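You operate a simulated robot arm through the tools that you are given. There is no shell and no other tool.

Carry out the task below with a simulated robot arm. There is one attempt and no reset: what you move stays moved.

TASK
Start the console and unmute the Table.
Fine: mains on; the switch marked Speaker goes on once the screen has started; then the main fader to about 7; other channels and controls stay.

Only the result counts: the job must be done as asked and must still hold three seconds after the hand-in. Knocking over, shifting, dropping, spilling or breaking anything else fails it.

THE ROBOT
A 7-joint arm with a two-finger parallel gripper, fixed in place. Base frame: the origin is at the foot of the arm, x ahead of it, y to its left, z up; the work surface is at about z = 880. Units: mm, rad, N and s.
Its first joint turns from -2.601 to 2.601 rad. Payload 3.43 kg.
Tool frame: the origin (TCP) lies between the finger pads and is the grasp point; the fingertips stand 30 mm ahead of it; z points along the fingers, y is the line along which they close. The gripper opens to 94 mm. The fingers are 28 mm wide and 10 mm thick; the gripper's body (50 by 96 mm) begins 55 mm behind the TCP.
Orientation is that of the tool frame in the base frame, as a unit quaternion [w, x, y, z]. With the fingers straight down and closing along the base's y, the tool's x points along the base's -x, its y along +y and its z along -z.

THE INTERFACE
- The arm moves only by the tool play_rows. Its argument "moves" is a list of rows, each a list of 3 entries, a list of its own where there are three numbers: the shift along the tool's x, y, z in mm, then the turn, a rotation vector about the tool's x, y, z in rad, then the closure, from 0 (fully open) to 1 (shut). In form: [[[dx, dy, dz], [wx, wy, wz], fingers], ...]. A call has 1 to 20 rows; each row is the pose to reach, as a shift and turn from the pose commanded when the call began, along the tool's axes at that moment. Each row takes 0.2 s and may step no farther than 50 mm and 0.15 rad from the row before; otherwise, or with a gripper value out of range, the whole call is refused. A pose out of reach is approached as far as the arm can. The call stops where the force on the tool passes 90 N (or 10 N more than at its start, if that is more) or the arm is blocked; 0.2 s more then pass. Each finger travels about 45 mm/s and halts on what it meets, pressing with about 31 N; the grip force reading is that of the motor and also rises with nothing between the fingers. The clock runs only during rows and for 0.2 s after the last one: add rows that repeat a pose to give the fingers time. It gives the time, the measured TCP pose, the force on the tool (base axes), the opening and the grip force at its end, in the units of the frame above (readings bear some noise), with the torque about the TCP (base axes, N m) and any sound that the robot's microphone picked up.
- Cameras (640 x 400 px; columns grow to the right, rows downward): "scene" is fixed at [401.6, 501.8, 1436.4]; the picture's right is [-0.68, -0.73, 0.00], its down [-0.45, 0.42, -0.79] and it looks along [0.58, -0.54, -0.61] (base axes); focal length 339 px, centre (320, 200). "wrist" rides on the gripper at [76, 14, -102] in the tool frame; the picture's right is [-0.18, 0.98, 0.00], its down [-0.75, -0.14, -0.64] and it looks along [-0.63, -0.12, 0.77] (tool axes); focal length 243 px, centre (320, 200). There is no depth. A picture from a camera that has moved, and an enlarged one, comes with that camera's place and axes in the base frame and with its lens.
- snapshot(camera): a new picture of that camera. No time passes.
- enlarge(camera, box): a new picture of the part [left, top, right, bottom] of that camera's present view, enlarged. No time passes.
- close_job(): hands the job in; it is judged then, once.

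Nothing tells you positions but the pictures and the camera data. Unless the task says otherwise, let go and move clear before handing in.

The tools are called as name(argument=value, ...) on one line, values as JSON. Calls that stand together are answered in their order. play_rows: Moves the arm, as the interface text tells. Its arguments: {"type":"object","properties":{"moves":{"type":"array","items":{"type":"array"}}},"required":["moves"]} The other tools are called the same way: snapshot (camera) takes a picture; enlarge (camera, box) takes an enlarged picture of a part of a camera's view; close_job () hands the job in.

At the start:

```text
time_s: 0.0
position: [961.0, -227.7, 1117.7]
tcp_rot: [0.0, 0.0, 1.0, 0.001]
ft_force: [1.1, 0.0, 0.2]
moment: [0.0, 0.02, 0.0]
gripper_width: 93.8
finger_force: 0.1
```

scene: 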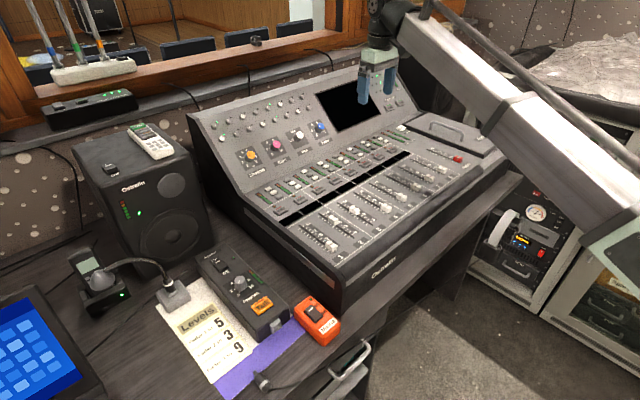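
wrist: 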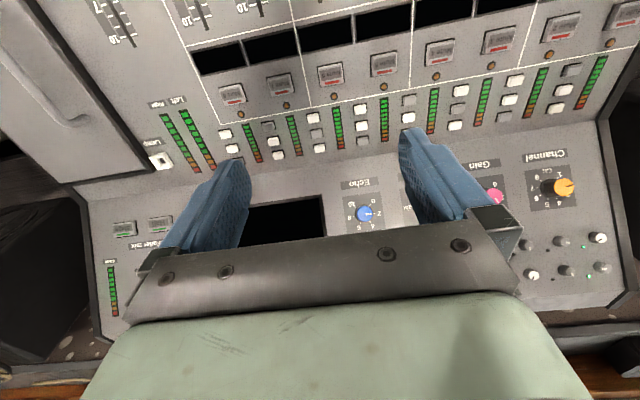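

I see a mixing console with a screen, faders, mute buttons, a speaker, and an orange switch box. I'll take enlarged views to read the labels before moving anything.

enlarge(camera="scene", box=[180, 60, 340, 160])

enlarge(camera="scene", box=[300, 110, 460, 210])

enlarge(camera="scene", box=[180, 240, 350, 346])

enlarge(camera="scene", box=[380, 80, 540, 180])

enlarge(camera="scene", box=[470, 180, 640, 330])

enlarge(camera="scene", box=[40, 40, 200, 140])

enlarge(camera="scene", box=[240, 160, 400, 260])

enlarge(camera="wrist", box=[60, 0, 320, 160])

enlarge(camera="wrist", box=[380, 0, 640, 160])

enlarge(camera="wrist", box=[80, 150, 240, 330])

```text
4.00 times, centred on (260, 110) of scene
camera zoom: at [401.6, 501.8, 1436.4], right [-0.68, -0.73, 0.0], down [-0.45, 0.42, -0.79], along [0.58, -0.54, -0.61], focal length 1358 px, centre (560, 560)
```

zoom: 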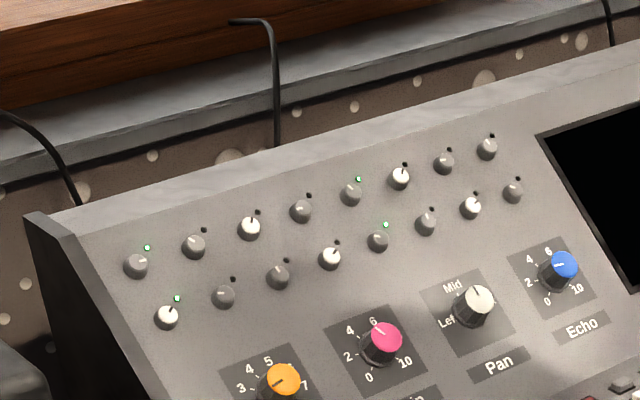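

```text
4.00 times, centred on (380, 160) of scene
camera zoom: at [401.6, 501.8, 1436.4], right [-0.68, -0.73, 0.0], down [-0.45, 0.42, -0.79], along [0.58, -0.54, -0.61], focal length 1358 px, centre (80, 360)
```

zoom: 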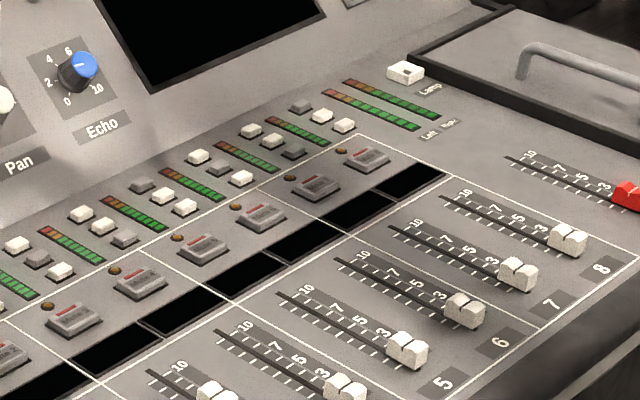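

```text
3.76 times, centred on (265, 293) of scene
camera zoom: at [401.6, 501.8, 1436.4], right [-0.68, -0.73, 0.0], down [-0.45, 0.42, -0.79], along [0.58, -0.54, -0.61], focal length 1278 px, centre (527, -150)
```

zoom: 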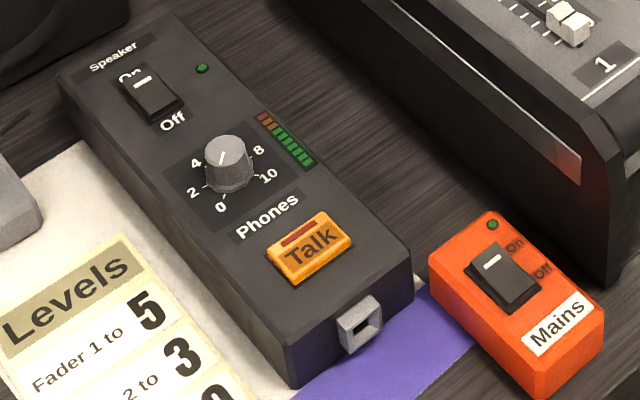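

```text
4.00 times, centred on (460, 130) of scene
camera zoom: at [401.6, 501.8, 1436.4], right [-0.68, -0.73, 0.0], down [-0.45, 0.42, -0.79], along [0.58, -0.54, -0.61], focal length 1358 px, centre (-240, 480)
```

zoom: 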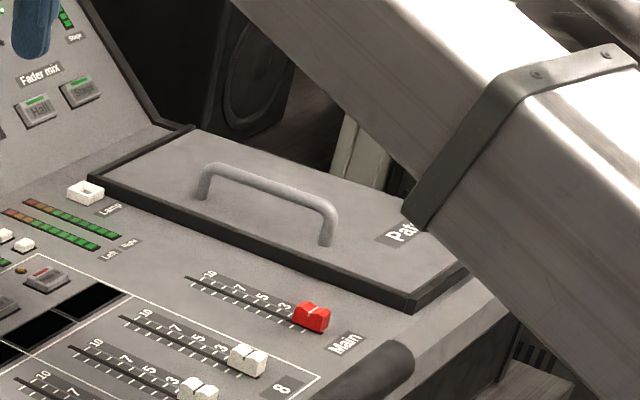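

```text
2.67 times, centred on (555, 255) of scene
camera zoom: at [401.6, 501.8, 1436.4], right [-0.68, -0.73, 0.0], down [-0.45, 0.42, -0.79], along [0.58, -0.54, -0.61], focal length 905 px, centre (-307, 53)
```

zoom: 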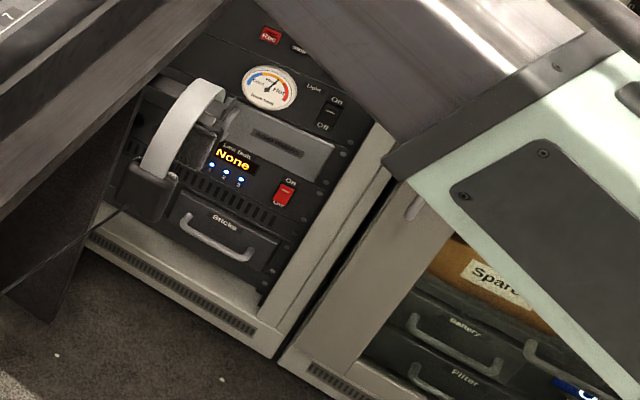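

```text
4.00 times, centred on (120, 90) of scene
camera zoom: at [401.6, 501.8, 1436.4], right [-0.68, -0.73, 0.0], down [-0.45, 0.42, -0.79], along [0.58, -0.54, -0.61], focal length 1358 px, centre (1120, 640)
```

zoom: 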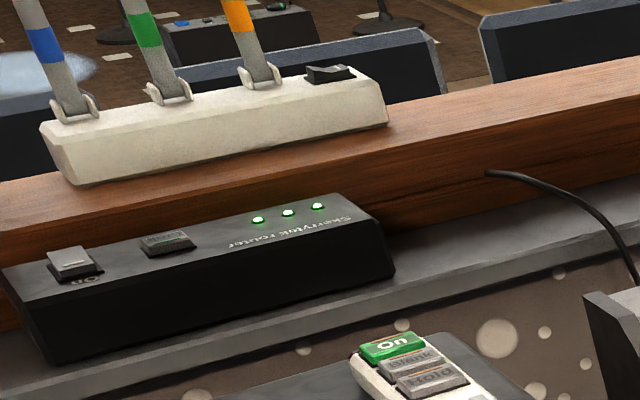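

```text
4.00 times, centred on (320, 210) of scene
camera zoom: at [401.6, 501.8, 1436.4], right [-0.68, -0.73, 0.0], down [-0.45, 0.42, -0.79], along [0.58, -0.54, -0.61], focal length 1358 px, centre (320, 160)
```

zoom: 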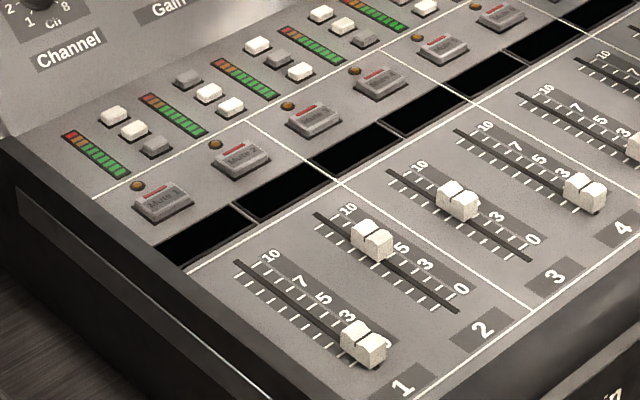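

```text
2.46 times, centred on (190, 80) of wrist
camera zoom: at [883.7, -214.7, 1219.3], right [0.18, 0.98, 0.0], down [0.75, -0.14, 0.64], along [0.63, -0.12, -0.77], focal length 597 px, centre (640, 495)
```

zoom: 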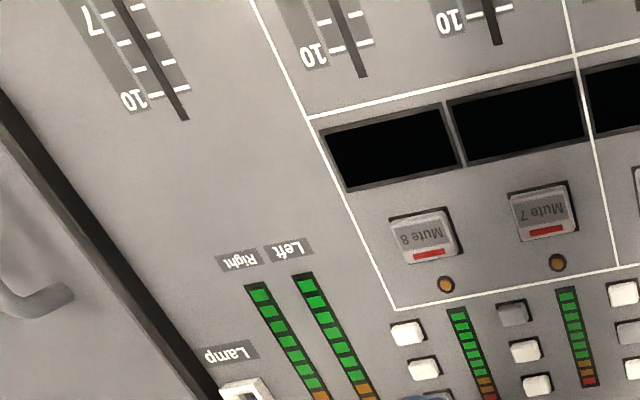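

```text
2.46 times, centred on (510, 80) of wrist
camera zoom: at [883.7, -214.7, 1219.3], right [0.18, 0.98, 0.0], down [0.75, -0.14, 0.64], along [0.63, -0.12, -0.77], focal length 597 px, centre (-148, 495)
```

zoom: 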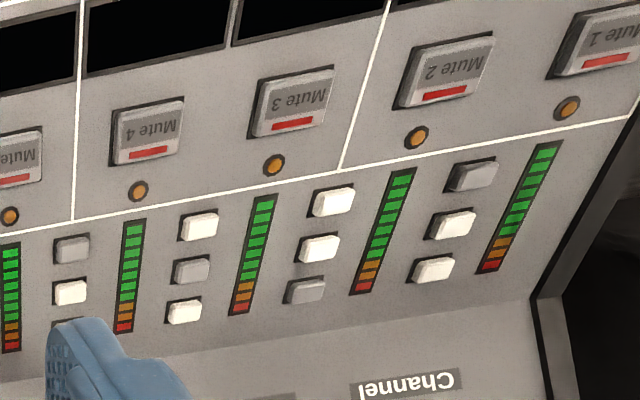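

```text
2.22 times, centred on (160, 240) of wrist
camera zoom: at [883.7, -214.7, 1219.3], right [0.18, 0.98, 0.0], down [0.75, -0.14, 0.64], along [0.63, -0.12, -0.77], focal length 539 px, centre (676, 111)
```

zoom: 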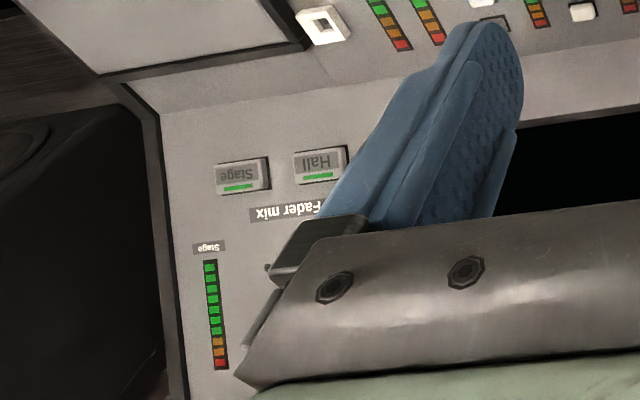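

The console faces the robot, with channel 1 on the left, Main on the right, and faders moving away (+x) toward 10. The orange Mains box is near (650, 276) and the Speaker switch near (870, 337), so I'll carry the hand over the Mains box and look closely.

play_rows(moves=[[[30, 20, 0], [0, 0, 0], 0], [[60, 50, 0], [0, 0, 0], 0], [[90, 85, 0], [0, 0, 0], 0], [[115, 125, 0], [0, 0, 0], 0], [[140, 165, 0], [0, 0, 0], 0], [[160, 205, 0], [0, 0, 0], 0], [[180, 245, 0], [0, 0, 0], 0], [[200, 285, 0], [0, 0, 0], 0], [[220, 325, 0], [0, 0, 0], 0], [[240, 365, 0], [0, 0, 0], 0], [[260, 405, 0], [0, 0, 0], 0], [[280, 445, 5], [0, 0, 0], 0], [[300, 480, 20], [0, 0, 0], 0.2], [[315, 505, 40], [0, 0, 0], 0.4], [[321, 517, 57], [0, 0, 0], 0.6], [[321, 517, 57], [0, 0, 0], 0.6]])

```text
time_s: 3.4
position: [640.0, 286.5, 1060.1]
tcp_rot: [-0.001, 0.0, 1.0, 0.0]
ft_force: [0.5, 0.6, -0.2]
moment: [0.0, -0.01, -0.01]
gripper_width: 37.2
finger_force: 0.0
```

snapshot(camera="wrist")

snapshot(camera="scene")

```text
taken
camera wrist: at [562.9, 302.6, 1162.2], right [0.18, 0.98, 0.0], down [0.75, -0.14, 0.64], along [0.63, -0.12, -0.77], focal length 243 px, centre (320, 200)
```

wrist: 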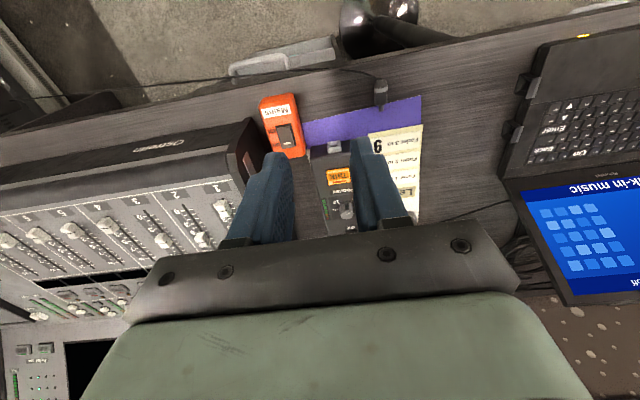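

```text
taken
```

scene: 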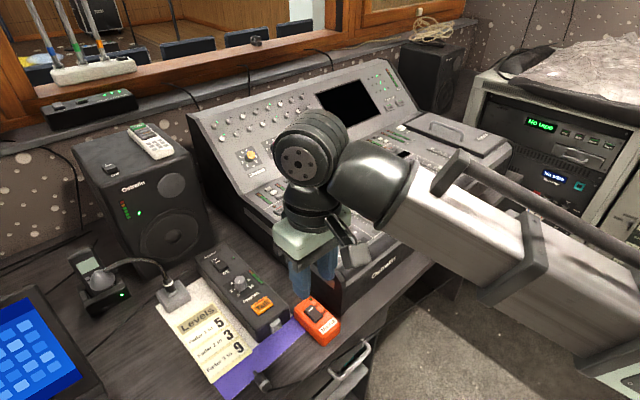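

The Mains box is in view of both cameras, but my two position estimates differ by about 25–30 mm in y. I'll enlarge both views to resolve which is right before touching anything.

enlarge(camera="scene", box=[260, 230, 380, 350])

enlarge(camera="wrist", box=[200, 80, 440, 240])

```text
3.33 times, centred on (320, 290) of scene
camera zoom: at [401.6, 501.8, 1436.4], right [-0.68, -0.73, 0.0], down [-0.45, 0.42, -0.79], along [0.58, -0.54, -0.61], focal length 1132 px, centre (320, -100)
```

zoom: 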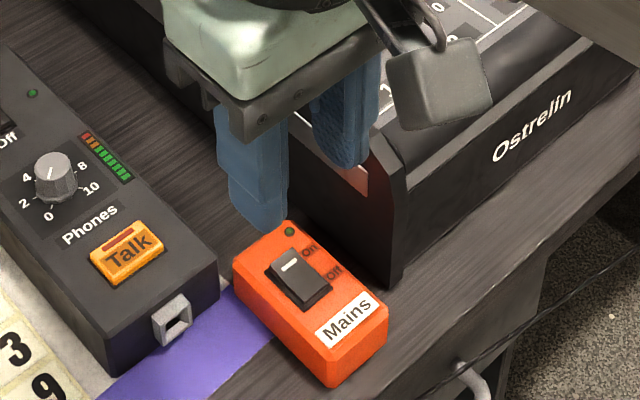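

```text
2.50 times, centred on (320, 160) of wrist
camera zoom: at [562.9, 302.6, 1162.2], right [0.18, 0.98, 0.0], down [0.75, -0.14, 0.64], along [0.63, -0.12, -0.77], focal length 606 px, centre (320, 300)
```

zoom: 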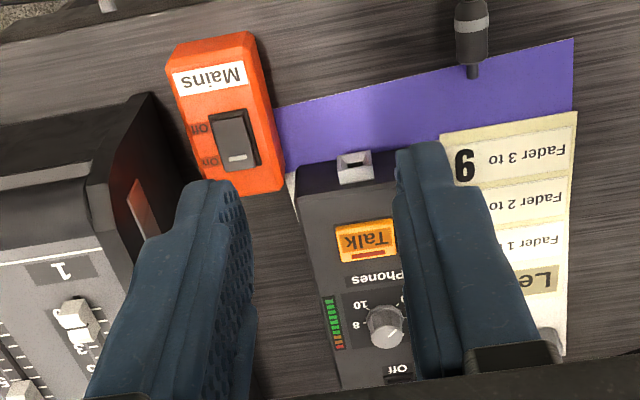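

The two camera rays actually meet at about z = 780–800, so the desk is lower than the console's fader panel, which is the 880 mm surface. The Mains rocker is near (732, 212, 780) with its On end on the far side; I'll turn the hand 90° so it fits beside the console, close the fingers, and look again.

play_rows(moves=[[[0, 0, 0], [0, 0, 0.14], 0.7], [[0, 0, 0], [0, 0, 0.28], 0.8], [[0, 0, 0], [0, 0, 0.42], 1], [[0, 0, 0], [0, 0, 0.56], 1], [[0, 0, 0], [0, 0, 0.7], 1], [[0, 0, 0], [0, 0, 0.84], 1], [[0, 0, 0], [0, 0, 0.98], 1], [[0, 0, 0], [0, 0, 1.12], 1], [[0, 0, 0], [0, 0, 1.26], 1], [[0, 0, 0], [0, 0, 1.4], 1], [[0, 0, 0], [0, 0, 1.5], 1], [[0, 0, 0], [0, 0, 1.5708], 1], [[0, 0, 0], [0, 0, 1.5708], 1]])

snapshot(camera="wrist")

```text
time_s: 6.2
position: [639.3, 287.5, 1059.5]
tcp_rot: [0.0, 0.708, 0.706, 0.0]
ft_force: [-0.1, 0.3, 0.7]
moment: [0.02, 0.03, 0.0]
gripper_width: 0.0
finger_force: 30.9
```

```text
taken
camera wrist: at [653.3, 364.3, 1162.5], right [0.98, -0.19, 0.0], down [-0.14, -0.75, 0.64], along [-0.12, -0.63, -0.77], focal length 243 px, centre (320, 200)
```

wrist: 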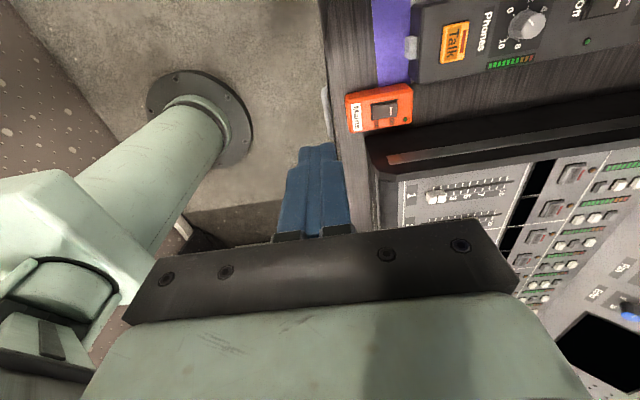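

The turn worked and the rocker estimate is confirmed near (730, 212, 783). I'll move over its far (On) end at a safe height and look again.

play_rows(moves=[[[-15, 20, 0], [0, 0, 0], 1], [[-35, 48, 10], [0, 0, 0], 1], [[-52, 75, 30], [0, 0, 0], 1], [[-68, 95, 60], [0, 0, 0], 1], [[-76.5, 105.5, 95], [0, 0, 0], 1], [[-76.5, 105.5, 125], [0, 0, 0], 1], [[-76.5, 105.5, 130], [0, 0, 0], 1], [[-76.5, 105.5, 130], [0, 0, 0], 1]])

snapshot(camera="wrist")

enlarge(camera="scene", box=[240, 200, 400, 350])

```text
time_s: 8.0
position: [746.0, 211.3, 929.6]
tcp_rot: [0.0, 0.708, 0.707, 0.0]
ft_force: [-0.1, 0.4, -0.1]
moment: [0.01, 0.01, -0.02]
gripper_width: 0.0
finger_force: 31.1
```

```text
taken
camera wrist: at [758.8, 286.5, 1031.7], right [0.98, -0.18, 0.0], down [-0.14, -0.75, 0.64], along [-0.12, -0.63, -0.77], focal length 243 px, centre (320, 200)
```

wrist: 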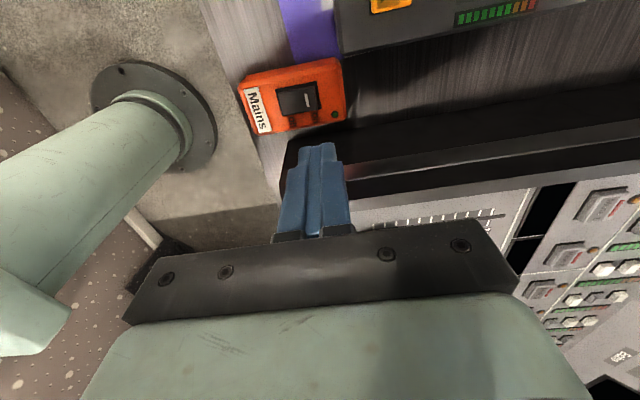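

```text
2.67 times, centred on (320, 275) of scene
camera zoom: at [401.6, 501.8, 1436.4], right [-0.68, -0.73, 0.0], down [-0.45, 0.42, -0.79], along [0.58, -0.54, -0.61], focal length 905 px, centre (320, 0)
```

zoom: 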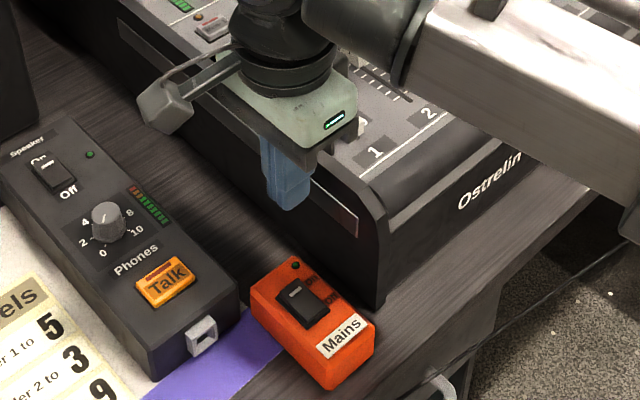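

enlarge(camera="wrist", box=[220, 40, 380, 140])

```text
4.00 times, centred on (300, 90) of wrist
camera zoom: at [758.8, 286.5, 1031.7], right [0.98, -0.18, 0.0], down [-0.14, -0.75, 0.64], along [-0.12, -0.63, -0.77], focal length 970 px, centre (400, 640)
```

zoom: 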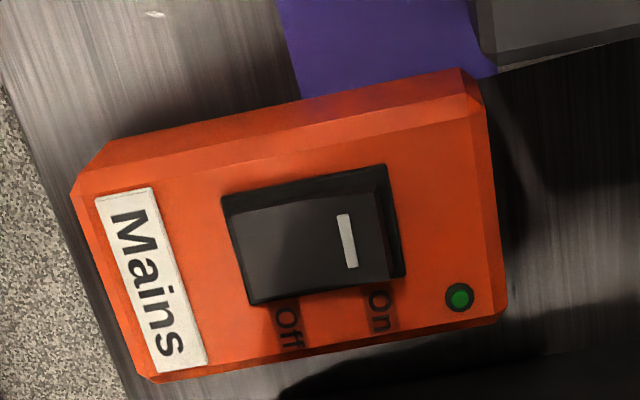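

The rocker spans about x 706–743 at y ≈ 214, with On at the far end. I'll tilt the closed fingers forward 0.3 rad so their near edge leads, and come down above the On end at x ≈ 736.

play_rows(moves=[[[1, -4, 10], [-0.1, 0, 0], 1], [[2, -8, 25], [-0.2, 0, 0], 1], [[2.2, -10, 45], [-0.3, 0, 0], 1], [[2.2, -10, 70], [-0.3, 0, 0], 1], [[2.2, -10, 88], [-0.3, 0, 0], 1], [[2.2, -10, 88], [-0.3, 0, 0], 1]])

enlarge(camera="wrist", box=[220, 40, 420, 165])

enlarge(camera="scene", box=[260, 240, 380, 350])

```text
time_s: 9.4
position: [735.9, 212.9, 840.9]
tcp_rot: [0.106, 0.699, 0.699, 0.106]
ft_force: [-0.1, -0.3, -0.1]
moment: [-0.02, -0.01, 0.02]
gripper_width: 0.0
finger_force: 31.4
```

```text
3.20 times, centred on (320, 102) of wrist
camera zoom: at [717.3, 289.2, 943.5], right [0.94, -0.18, 0.29], down [-0.32, -0.75, 0.57], along [0.11, -0.63, -0.77], focal length 776 px, centre (320, 512)
```

zoom: 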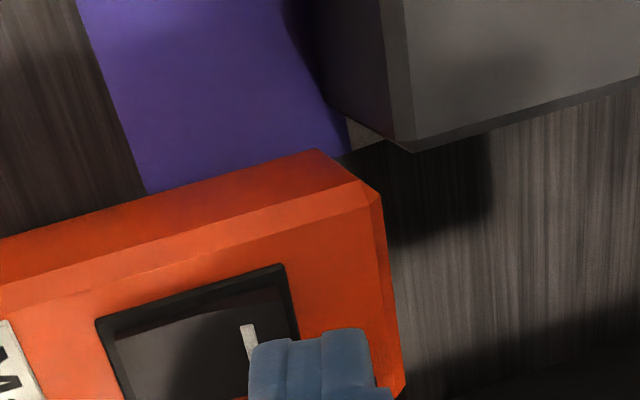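

```text
3.64 times, centred on (320, 295) of scene
camera zoom: at [401.6, 501.8, 1436.4], right [-0.68, -0.73, 0.0], down [-0.45, 0.42, -0.79], along [0.58, -0.54, -0.61], focal length 1234 px, centre (320, -146)
```

zoom: 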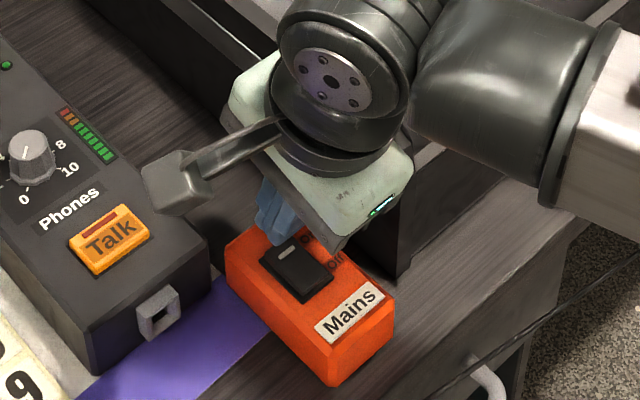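

The fingertips are about 20 mm above the On end, aligned with the white mark. I'll press down in small steps and watch the force and sound.

play_rows(moves=[[[0.5, 1.39, 5.66], [0, 0, 0], 1], [[0.5, -0.09, 10.44], [0, 0, 0], 1], [[0.5, -1.57, 15.22], [0, 0, 0], 1], [[0.5, -2.45, 18.08], [0, 0, 0], 1], [[0.5, -3.34, 20.95], [0, 0, 0], 1], [[0.5, -4.23, 23.81], [0, 0, 0], 1]])

enlarge(camera="scene", box=[260, 240, 380, 350])

enlarge(camera="wrist", box=[220, 40, 420, 165])

```text
time_s: 10.6
position: [738.2, 213.3, 828.4]
tcp_rot: [0.11, 0.698, 0.699, 0.111]
ft_force: [-14.4, -3.4, 35.9]
moment: [-0.07, 0.44, 0.05]
gripper_width: 0.0
finger_force: 31.2
stopped in row 6: the force on the tool passed its limit at 100 N (the readings are from after the stop); the commanded pose is now the measured one
```

```text
3.64 times, centred on (320, 295) of scene
camera zoom: at [401.6, 501.8, 1436.4], right [-0.68, -0.73, 0.0], down [-0.45, 0.42, -0.79], along [0.58, -0.54, -0.61], focal length 1234 px, centre (320, -146)
```

zoom: 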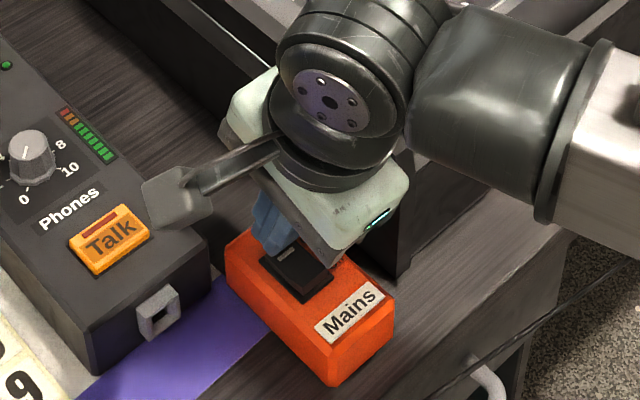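

```text
3.20 times, centred on (320, 102) of wrist
camera zoom: at [719.3, 289.4, 929.9], right [0.94, -0.18, 0.3], down [-0.33, -0.76, 0.57], along [0.12, -0.63, -0.77], focal length 776 px, centre (320, 512)
```

zoom: 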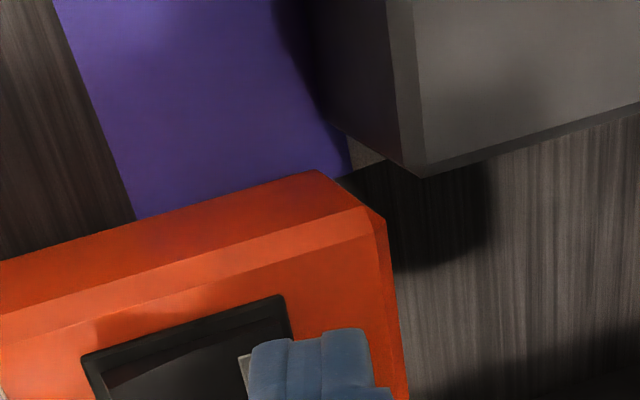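

The fingers met the switch at about z ≈ 797 and the force limit stopped the press. I'll lift clear and check whether the rocker flipped and the console is powered.

play_rows(moves=[[[0, 4.4, -14.3], [0, 0, 0], 1], [[0, 11.8, -38.2], [0, 0, 0], 1], [[0, 20.7, -66.9], [0, 0, 0], 1], [[0, 20.7, -66.9], [0, 0, 0], 1]])

enlarge(camera="wrist", box=[220, 40, 420, 165])

snapshot(camera="scene")

```text
time_s: 11.6
position: [739.5, 214.2, 897.4]
tcp_rot: [0.11, 0.698, 0.699, 0.11]
ft_force: [-0.6, 0.8, 1.1]
moment: [0.02, 0.0, -0.02]
gripper_width: 0.0
finger_force: 31.0
```

```text
3.20 times, centred on (320, 102) of wrist
camera zoom: at [720.6, 291.0, 998.8], right [0.94, -0.18, 0.3], down [-0.33, -0.76, 0.57], along [0.12, -0.63, -0.77], focal length 776 px, centre (320, 512)
```

zoom: 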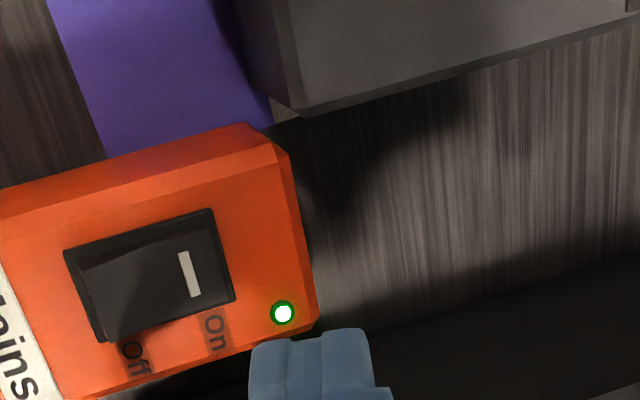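

```text
taken
```

scene: 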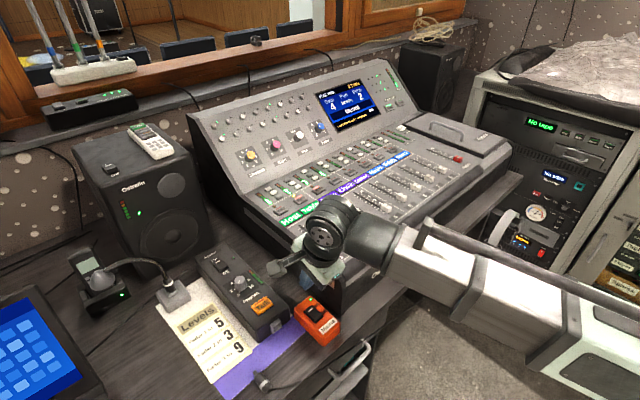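

Mains is on (its LED is lit) and the console screen and channel labels have come up. I'll read the screen and the channel strips.

enlarge(camera="scene", box=[310, 70, 400, 135])

enlarge(camera="scene", box=[270, 140, 420, 235])

enlarge(camera="scene", box=[190, 230, 300, 310])

enlarge(camera="scene", box=[270, 170, 345, 230])

enlarge(camera="scene", box=[340, 140, 420, 200])

```text
6.15 times, centred on (355, 102) of scene
camera zoom: at [401.6, 501.8, 1436.4], right [-0.68, -0.73, 0.0], down [-0.45, 0.42, -0.79], along [0.58, -0.54, -0.61], focal length 2089 px, centre (105, 800)
```

zoom: 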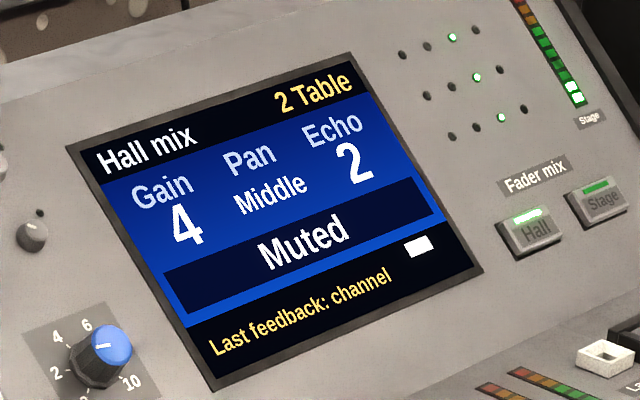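

```text
4.21 times, centred on (345, 188) of scene
camera zoom: at [401.6, 501.8, 1436.4], right [-0.68, -0.73, 0.0], down [-0.45, 0.42, -0.79], along [0.58, -0.54, -0.61], focal length 1429 px, centre (215, 253)
```

zoom: 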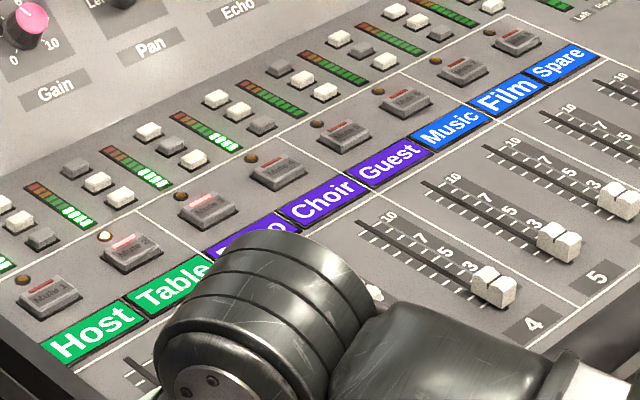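

```text
5.00 times, centred on (245, 270) of scene
camera zoom: at [401.6, 501.8, 1436.4], right [-0.68, -0.73, 0.0], down [-0.45, 0.42, -0.79], along [0.58, -0.54, -0.61], focal length 1697 px, centre (695, -150)
```

zoom: 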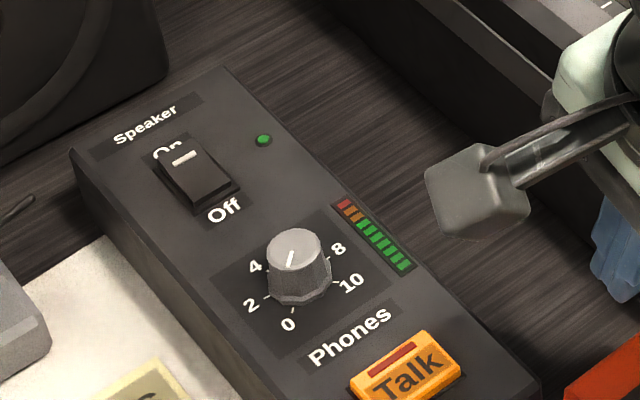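

```text
6.67 times, centred on (308, 200) of scene
camera zoom: at [401.6, 501.8, 1436.4], right [-0.68, -0.73, 0.0], down [-0.45, 0.42, -0.79], along [0.58, -0.54, -0.61], focal length 2263 px, centre (403, 200)
```

zoom: 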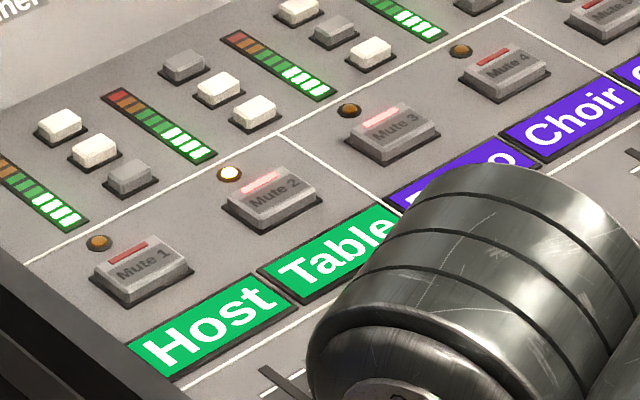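

```text
6.67 times, centred on (380, 170) of scene
camera zoom: at [401.6, 501.8, 1436.4], right [-0.68, -0.73, 0.0], down [-0.45, 0.42, -0.79], along [0.58, -0.54, -0.61], focal length 2263 px, centre (-80, 400)
```

zoom: 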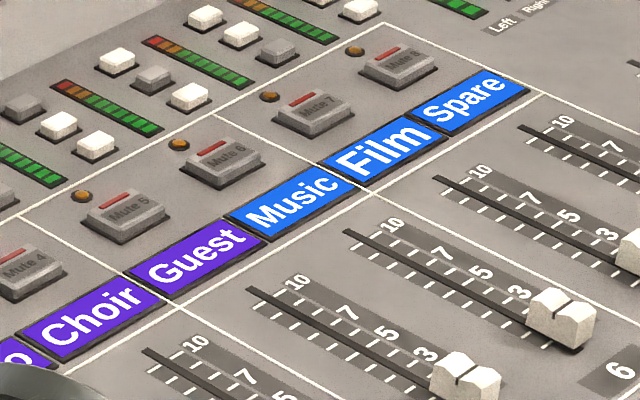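

The screen shows "Hall mix, 2 Table, Muted": Table is channel 2 and its Mute 2 light is on. The Speaker switch is near (984, 297, 795) with On at its far end, which needs a forward-tilted hand, so I'll move there with more tilt and look.

play_rows(moves=[[[0, 10, -30], [0, 0, 0], 1], [[0, 19.3, -59.6], [0, 0, 0], 1], [[11.8, 47.9, -50.3], [-0.043, 0, 0], 1], [[23.6, 76.5, -41.1], [-0.086, 0, 0], 1], [[35.4, 105.1, -31.8], [-0.129, 0, 0], 1], [[47.3, 133.7, -22.5], [-0.172, 0, 0], 1], [[59.1, 162.3, -13.3], [-0.215, 0, 0], 1], [[70.9, 190.9, -4.0], [-0.258, 0, 0], 1], [[82.8, 219.5, 5.3], [-0.3, 0, 0], 1], [[82.8, 219.5, 5.3], [-0.3, 0, 0], 1]])

snapshot(camera="wrist")

snapshot(camera="scene")

```text
time_s: 13.8
position: [949.5, 297.0, 955.4]
tcp_rot: [0.212, 0.675, 0.674, 0.214]
ft_force: [0.7, -0.4, -0.4]
moment: [0.01, 0.01, 0.02]
gripper_width: 0.1
finger_force: 30.9
```

```text
taken
camera wrist: at [901.6, 373.0, 1048.4], right [0.81, -0.18, 0.56], down [-0.48, -0.75, 0.44], along [0.34, -0.63, -0.7], focal length 243 px, centre (320, 200)
```

wrist: 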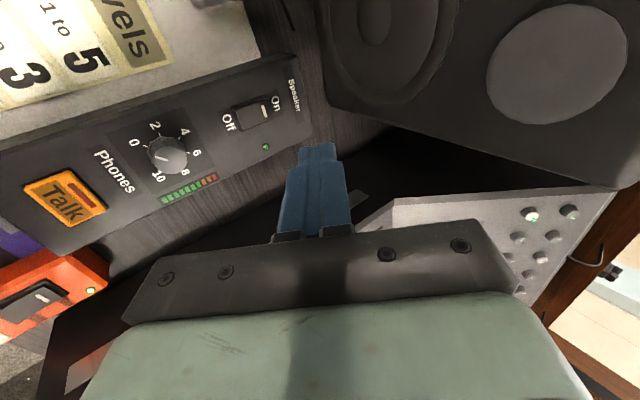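

```text
taken
```

scene: 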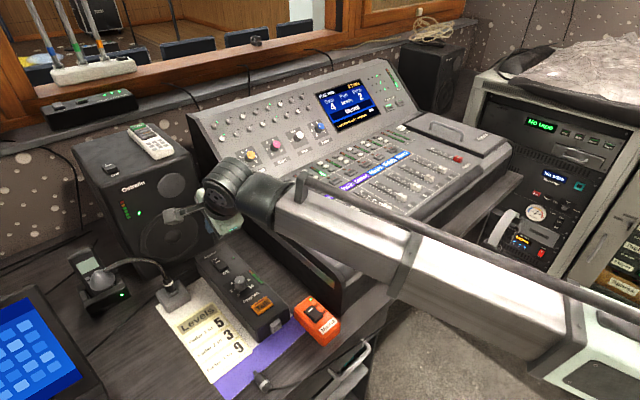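

The switch box is clearly in view with "On" at the far end of the rocker. I'll enlarge to fix the exact spot.

enlarge(camera="wrist", box=[200, 60, 344, 150])

enlarge(camera="scene", box=[150, 210, 280, 300])

```text
4.44 times, centred on (272, 105) of wrist
camera zoom: at [901.6, 373.0, 1048.4], right [0.81, -0.18, 0.56], down [-0.48, -0.75, 0.44], along [0.34, -0.63, -0.7], focal length 1078 px, centre (533, 622)
```

zoom: 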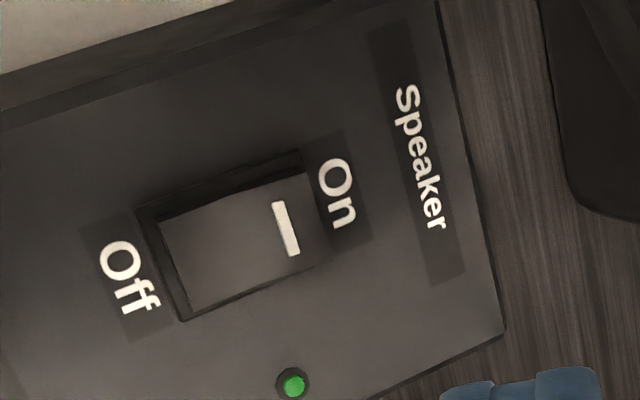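

```text
4.44 times, centred on (215, 255) of scene
camera zoom: at [401.6, 501.8, 1436.4], right [-0.68, -0.73, 0.0], down [-0.45, 0.42, -0.79], along [0.58, -0.54, -0.61], focal length 1509 px, centre (787, -44)
```

zoom: 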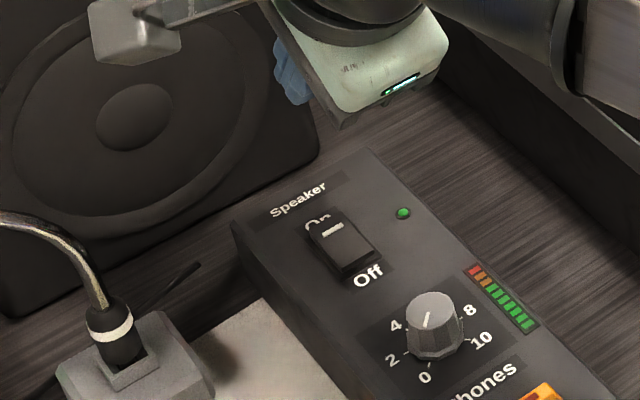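

The Speaker rocker spans about x 956–991 at y ≈ 298, top near z ≈ 805–812. I'll come down to just above its On end and check alignment.

play_rows(moves=[[[0.3, -6.6, 21.4], [0, 0, 0], 1], [[0.5, -13.3, 42.8], [0, 0, 0], 1], [[0.8, -20, 64.3], [0, 0, 0], 1], [[1, -26.6, 85.7], [0, 0, 0], 1], [[1, -26.6, 85.7], [0, 0, 0], 1]])

enlarge(camera="wrist", box=[200, 60, 360, 160])

enlarge(camera="scene", box=[150, 210, 280, 300])

```text
time_s: 15.0
position: [978.0, 298.4, 872.0]
tcp_rot: [0.212, 0.674, 0.675, 0.213]
ft_force: [-0.1, -1.1, -0.3]
moment: [0.01, 0.01, 0.0]
gripper_width: 0.0
finger_force: 30.6
```

```text
4.00 times, centred on (280, 110) of wrist
camera zoom: at [929.9, 374.5, 964.3], right [0.81, -0.19, 0.56], down [-0.48, -0.75, 0.44], along [0.34, -0.63, -0.7], focal length 970 px, centre (480, 560)
```

zoom: 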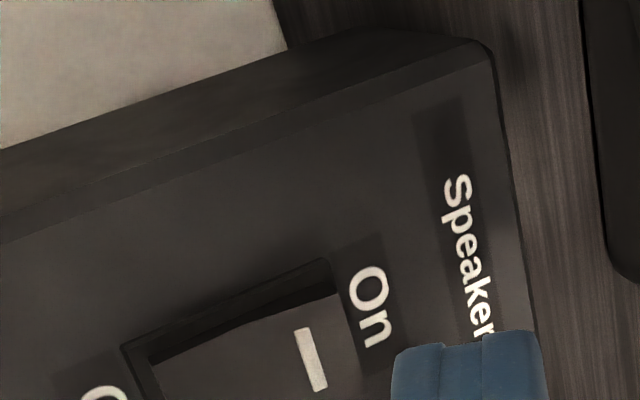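

```text
4.44 times, centred on (215, 255) of scene
camera zoom: at [401.6, 501.8, 1436.4], right [-0.68, -0.73, 0.0], down [-0.45, 0.42, -0.79], along [0.58, -0.54, -0.61], focal length 1509 px, centre (787, -44)
```

zoom: 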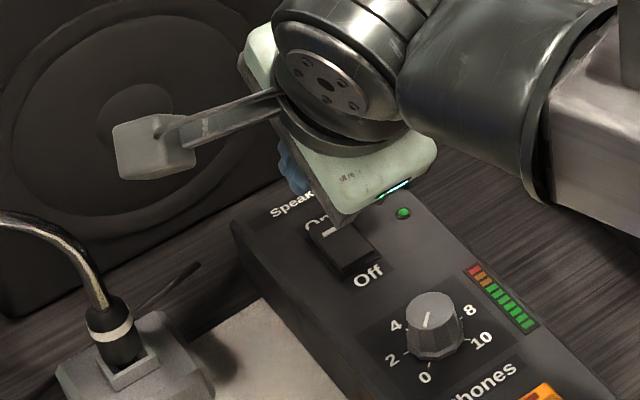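

The fingertip edge lines up with the On end of the Speaker rocker, about 30 mm above it. I'll press down in small steps until it stops.

play_rows(moves=[[[-1, -5.7, 8.2], [0, 0, 0], 1], [[-1, -10.3, 14.7], [0, 0, 0], 1], [[-1, -13.8, 19.6], [0, 0, 0], 1], [[-1, -16.1, 22.9], [0, 0, 0], 1], [[-1, -18.4, 26.2], [0, 0, 0], 1], [[-1, -20.7, 29.5], [0, 0, 0], 1]])

enlarge(camera="wrist", box=[200, 60, 360, 160])

enlarge(camera="scene", box=[150, 210, 280, 300])

```text
time_s: 16.4
position: [976.8, 297.8, 839.1]
tcp_rot: [0.212, 0.673, 0.675, 0.216]
ft_force: [0.0, -0.1, 18.7]
moment: [-0.01, -0.17, 0.02]
gripper_width: 0.2
finger_force: 31.5
```

```text
4.00 times, centred on (280, 110) of wrist
camera zoom: at [928.4, 372.8, 930.7], right [0.8, -0.18, 0.57], down [-0.48, -0.76, 0.44], along [0.35, -0.63, -0.7], focal length 970 px, centre (480, 560)
```

zoom: 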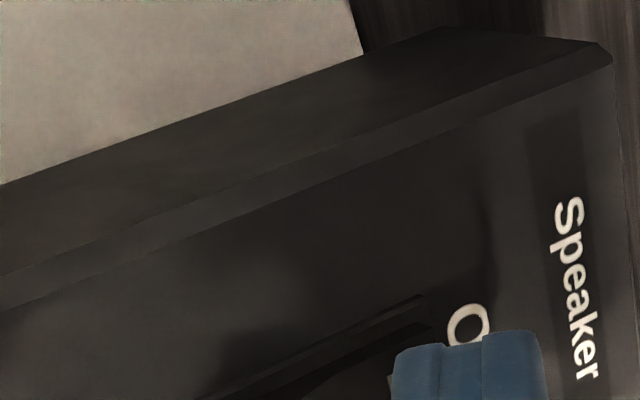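

```text
4.44 times, centred on (215, 255) of scene
camera zoom: at [401.6, 501.8, 1436.4], right [-0.68, -0.73, 0.0], down [-0.45, 0.42, -0.79], along [0.58, -0.54, -0.61], focal length 1509 px, centre (787, -44)
```

zoom: 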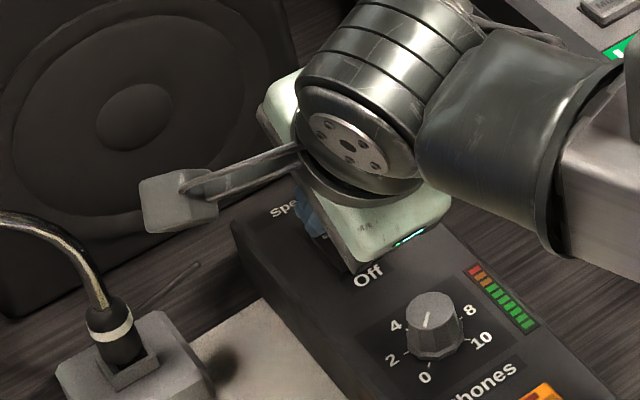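

Contact with about 19 N so far. I'll press a few millimetres more to be sure the rocker flips.

play_rows(moves=[[[0, -0.9, 1.2], [0, 0, 0], 1], [[0, -1.7, 2.5], [0, 0, 0], 1], [[0, -2.6, 3.7], [0, 0, 0], 1], [[0, -3.4, 4.9], [0, 0, 0], 1]])

enlarge(camera="scene", box=[150, 210, 280, 300])

```text
time_s: 17.4
position: [976.6, 295.7, 837.9]
tcp_rot: [0.215, 0.672, 0.673, 0.221]
ft_force: [-9.6, -0.8, 78.1]
moment: [-0.08, -0.53, 0.02]
gripper_width: 0.0
finger_force: 30.9
```

```text
4.44 times, centred on (215, 255) of scene
camera zoom: at [401.6, 501.8, 1436.4], right [-0.68, -0.73, 0.0], down [-0.45, 0.42, -0.79], along [0.58, -0.54, -0.61], focal length 1509 px, centre (787, -44)
```

zoom: 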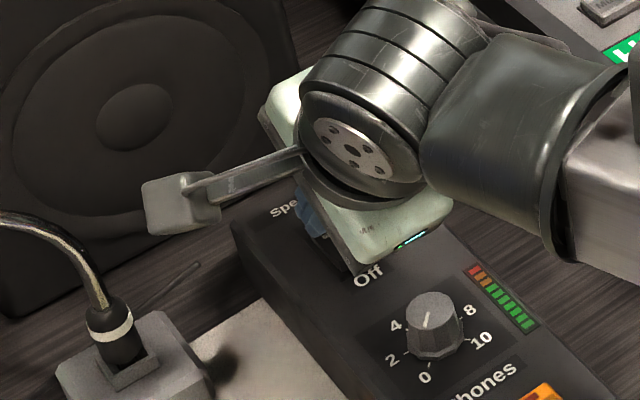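

The switch has bottomed out (78 N). I'll lift straight up and check the rocker and its LED.

play_rows(moves=[[[0, 5.7, -8.2], [0, 0, 0], 1], [[0, 20, -28.6], [0, 0, 0], 1], [[0, 40.2, -57.3], [0, 0, 0], 1], [[0, 57.4, -81.8], [0, 0, 0], 1], [[0, 57.4, -81.8], [0, 0, 0], 1]])

enlarge(camera="wrist", box=[180, 40, 360, 160])

snapshot(camera="scene")

enlarge(camera="scene", box=[310, 70, 400, 135])

```text
time_s: 18.6
position: [976.8, 297.4, 929.4]
tcp_rot: [0.211, 0.675, 0.674, 0.213]
ft_force: [-0.9, -0.4, 0.3]
moment: [0.02, 0.0, 0.04]
gripper_width: 0.2
finger_force: 31.2
```

```text
3.33 times, centred on (270, 100) of wrist
camera zoom: at [928.9, 372.8, 1021.4], right [0.81, -0.18, 0.56], down [-0.48, -0.75, 0.44], along [0.34, -0.63, -0.7], focal length 809 px, centre (487, 533)
```

zoom: 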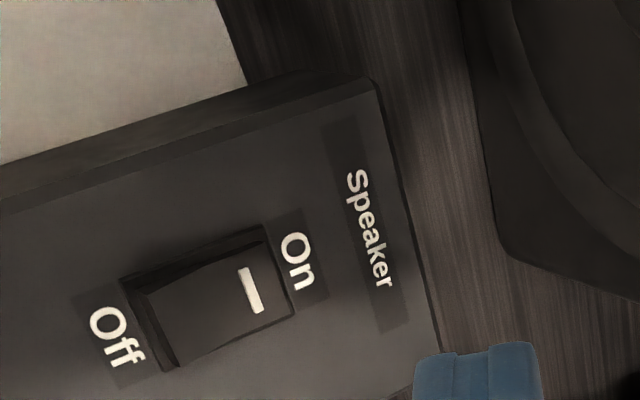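

```text
taken
```

scene: 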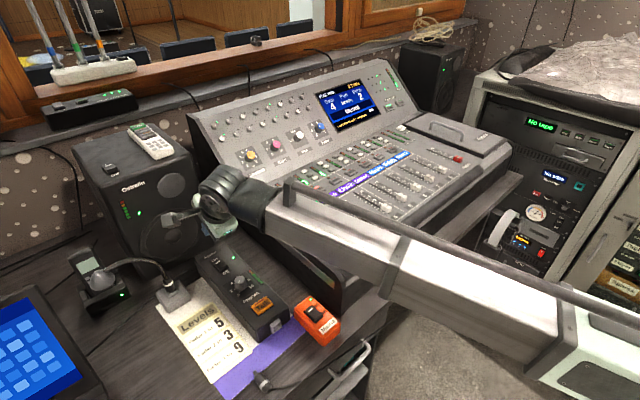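

```text
6.15 times, centred on (355, 102) of scene
camera zoom: at [401.6, 501.8, 1436.4], right [-0.68, -0.73, 0.0], down [-0.45, 0.42, -0.79], along [0.58, -0.54, -0.61], focal length 2089 px, centre (105, 800)
```

zoom: 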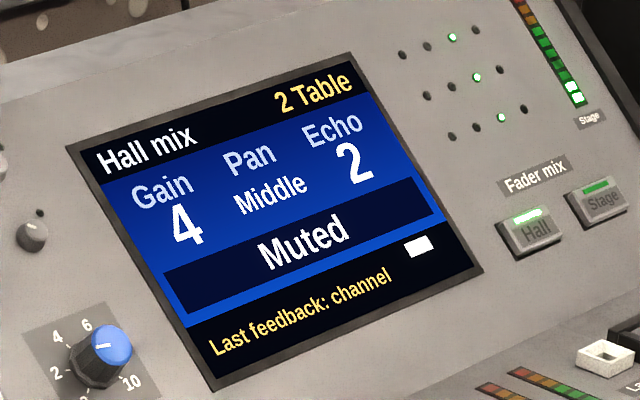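

enlarge(camera="scene", box=[190, 230, 300, 310])

enlarge(camera="scene", box=[360, 100, 500, 190])

```text
5.00 times, centred on (245, 270) of scene
camera zoom: at [401.6, 501.8, 1436.4], right [-0.68, -0.73, 0.0], down [-0.45, 0.42, -0.79], along [0.58, -0.54, -0.61], focal length 1697 px, centre (695, -150)
```

zoom: 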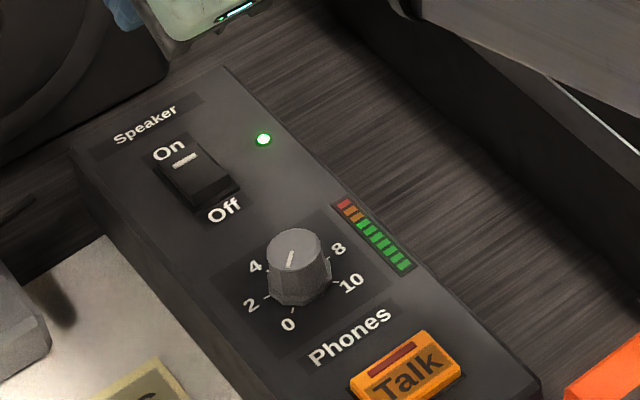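

```text
4.44 times, centred on (430, 145) of scene
camera zoom: at [401.6, 501.8, 1436.4], right [-0.68, -0.73, 0.0], down [-0.45, 0.42, -0.79], along [0.58, -0.54, -0.61], focal length 1509 px, centre (-169, 444)
```

zoom: 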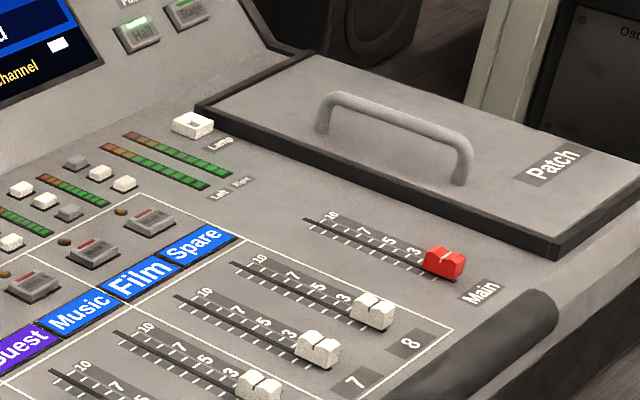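

Speaker is now on with its LED lit. Next is the Main fader (red cap) near (784, −447), so I'll retreat, straighten the hand and turn it back to the original orientation while moving over.

play_rows(moves=[[[-6.7, -8.4, -32.1], [0.087, 0, 0], 1], [[-13.4, -16.7, -64.1], [0.174, 0, 0], 1], [[-20.1, -25.1, -96.2], [0.262, 0, 0], 1], [[-26.9, -33.4, -128.2], [0.35, 0, 0], 1], [[-33.6, -41.8, -160.3], [0.437, 0, 0], 1], [[-40.3, -50.1, -192.3], [0.524, 0, 0], 1], [[-47, -58.5, -224.4], [0.612, 0, 0], 1], [[-47, -58.5, -224.4], [0.612, 0, 0], 1]])

```text
time_s: 20.4
position: [802.1, 250.4, 1082.3]
tcp_rot: [-0.002, 0.707, 0.707, -0.001]
ft_force: [1.6, 0.1, -0.3]
moment: [-0.01, 0.05, -0.01]
gripper_width: 0.0
finger_force: 31.1
```

play_rows(moves=[[[-25, -3, 0], [0, 0, -0.13], 1], [[-55, -6, 0], [0, 0, -0.26], 1], [[-90, -9, 0], [0, 0, -0.39], 1], [[-125, -12, 0], [0, 0, -0.52], 1], [[-160, -15, 0], [0, 0, -0.65], 1], [[-195, -18, 0], [0, 0, -0.78], 1], [[-230, -21, 0], [0, 0, -0.91], 1], [[-265, -24, 0], [0, 0, -1.04], 1], [[-300, -27, 0], [0, 0, -1.17], 1], [[-335, -30, 0], [0, 0, -1.3], 1], [[-370, -33, 0], [0, 0, -1.43], 1], [[-405, -36, 0], [0, 0, -1.5], 1], [[-440, -39, 0], [0, 0, -1.5708], 1], [[-480, -42, 0], [0, 0, -1.5708], 1], [[-520, -42, 0], [0, 0, -1.5708], 1], [[-560, -42, 0], [0, 0, -1.5708], 1], [[-600, -42, 0], [0, 0, -1.5708], 1], [[-640, -42, 0], [0, 0, -1.5708], 1], [[-670, -42, 0], [0, 0, -1.5708], 1], [[-670, -42, 0], [0, 0, -1.5708], 1]])

snapshot(camera="wrist")

snapshot(camera="scene")

```text
time_s: 24.6
position: [759.3, -420.2, 1078.7]
tcp_rot: [-0.001, 0.0, 1.0, 0.0]
ft_force: [-0.5, 0.4, 0.4]
moment: [-0.03, -0.01, 0.0]
gripper_width: 0.1
finger_force: 31.3
```

```text
taken
camera wrist: at [683.0, -406.0, 1180.6], right [0.18, 0.98, 0.0], down [0.75, -0.14, 0.64], along [0.63, -0.12, -0.77], focal length 243 px, centre (320, 200)
```

wrist: 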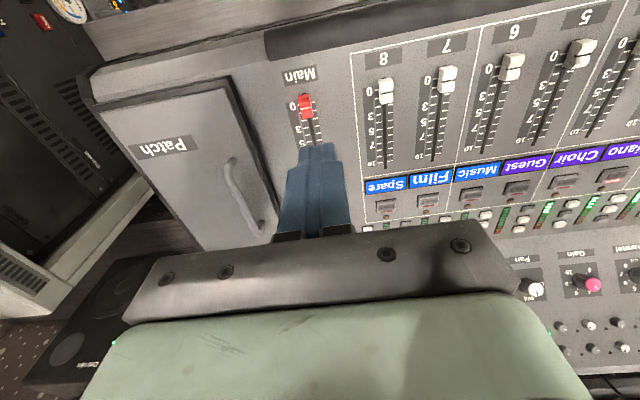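

```text
taken
```

scene: 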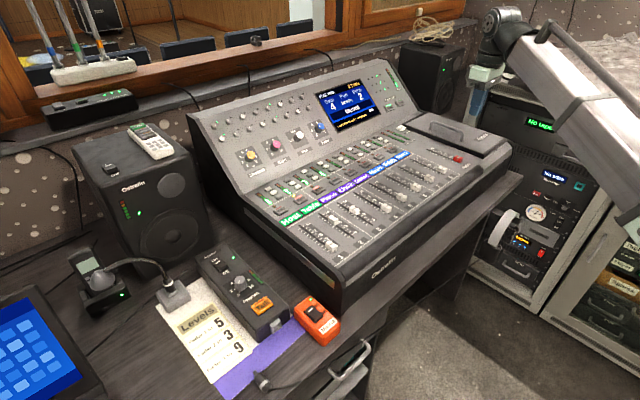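

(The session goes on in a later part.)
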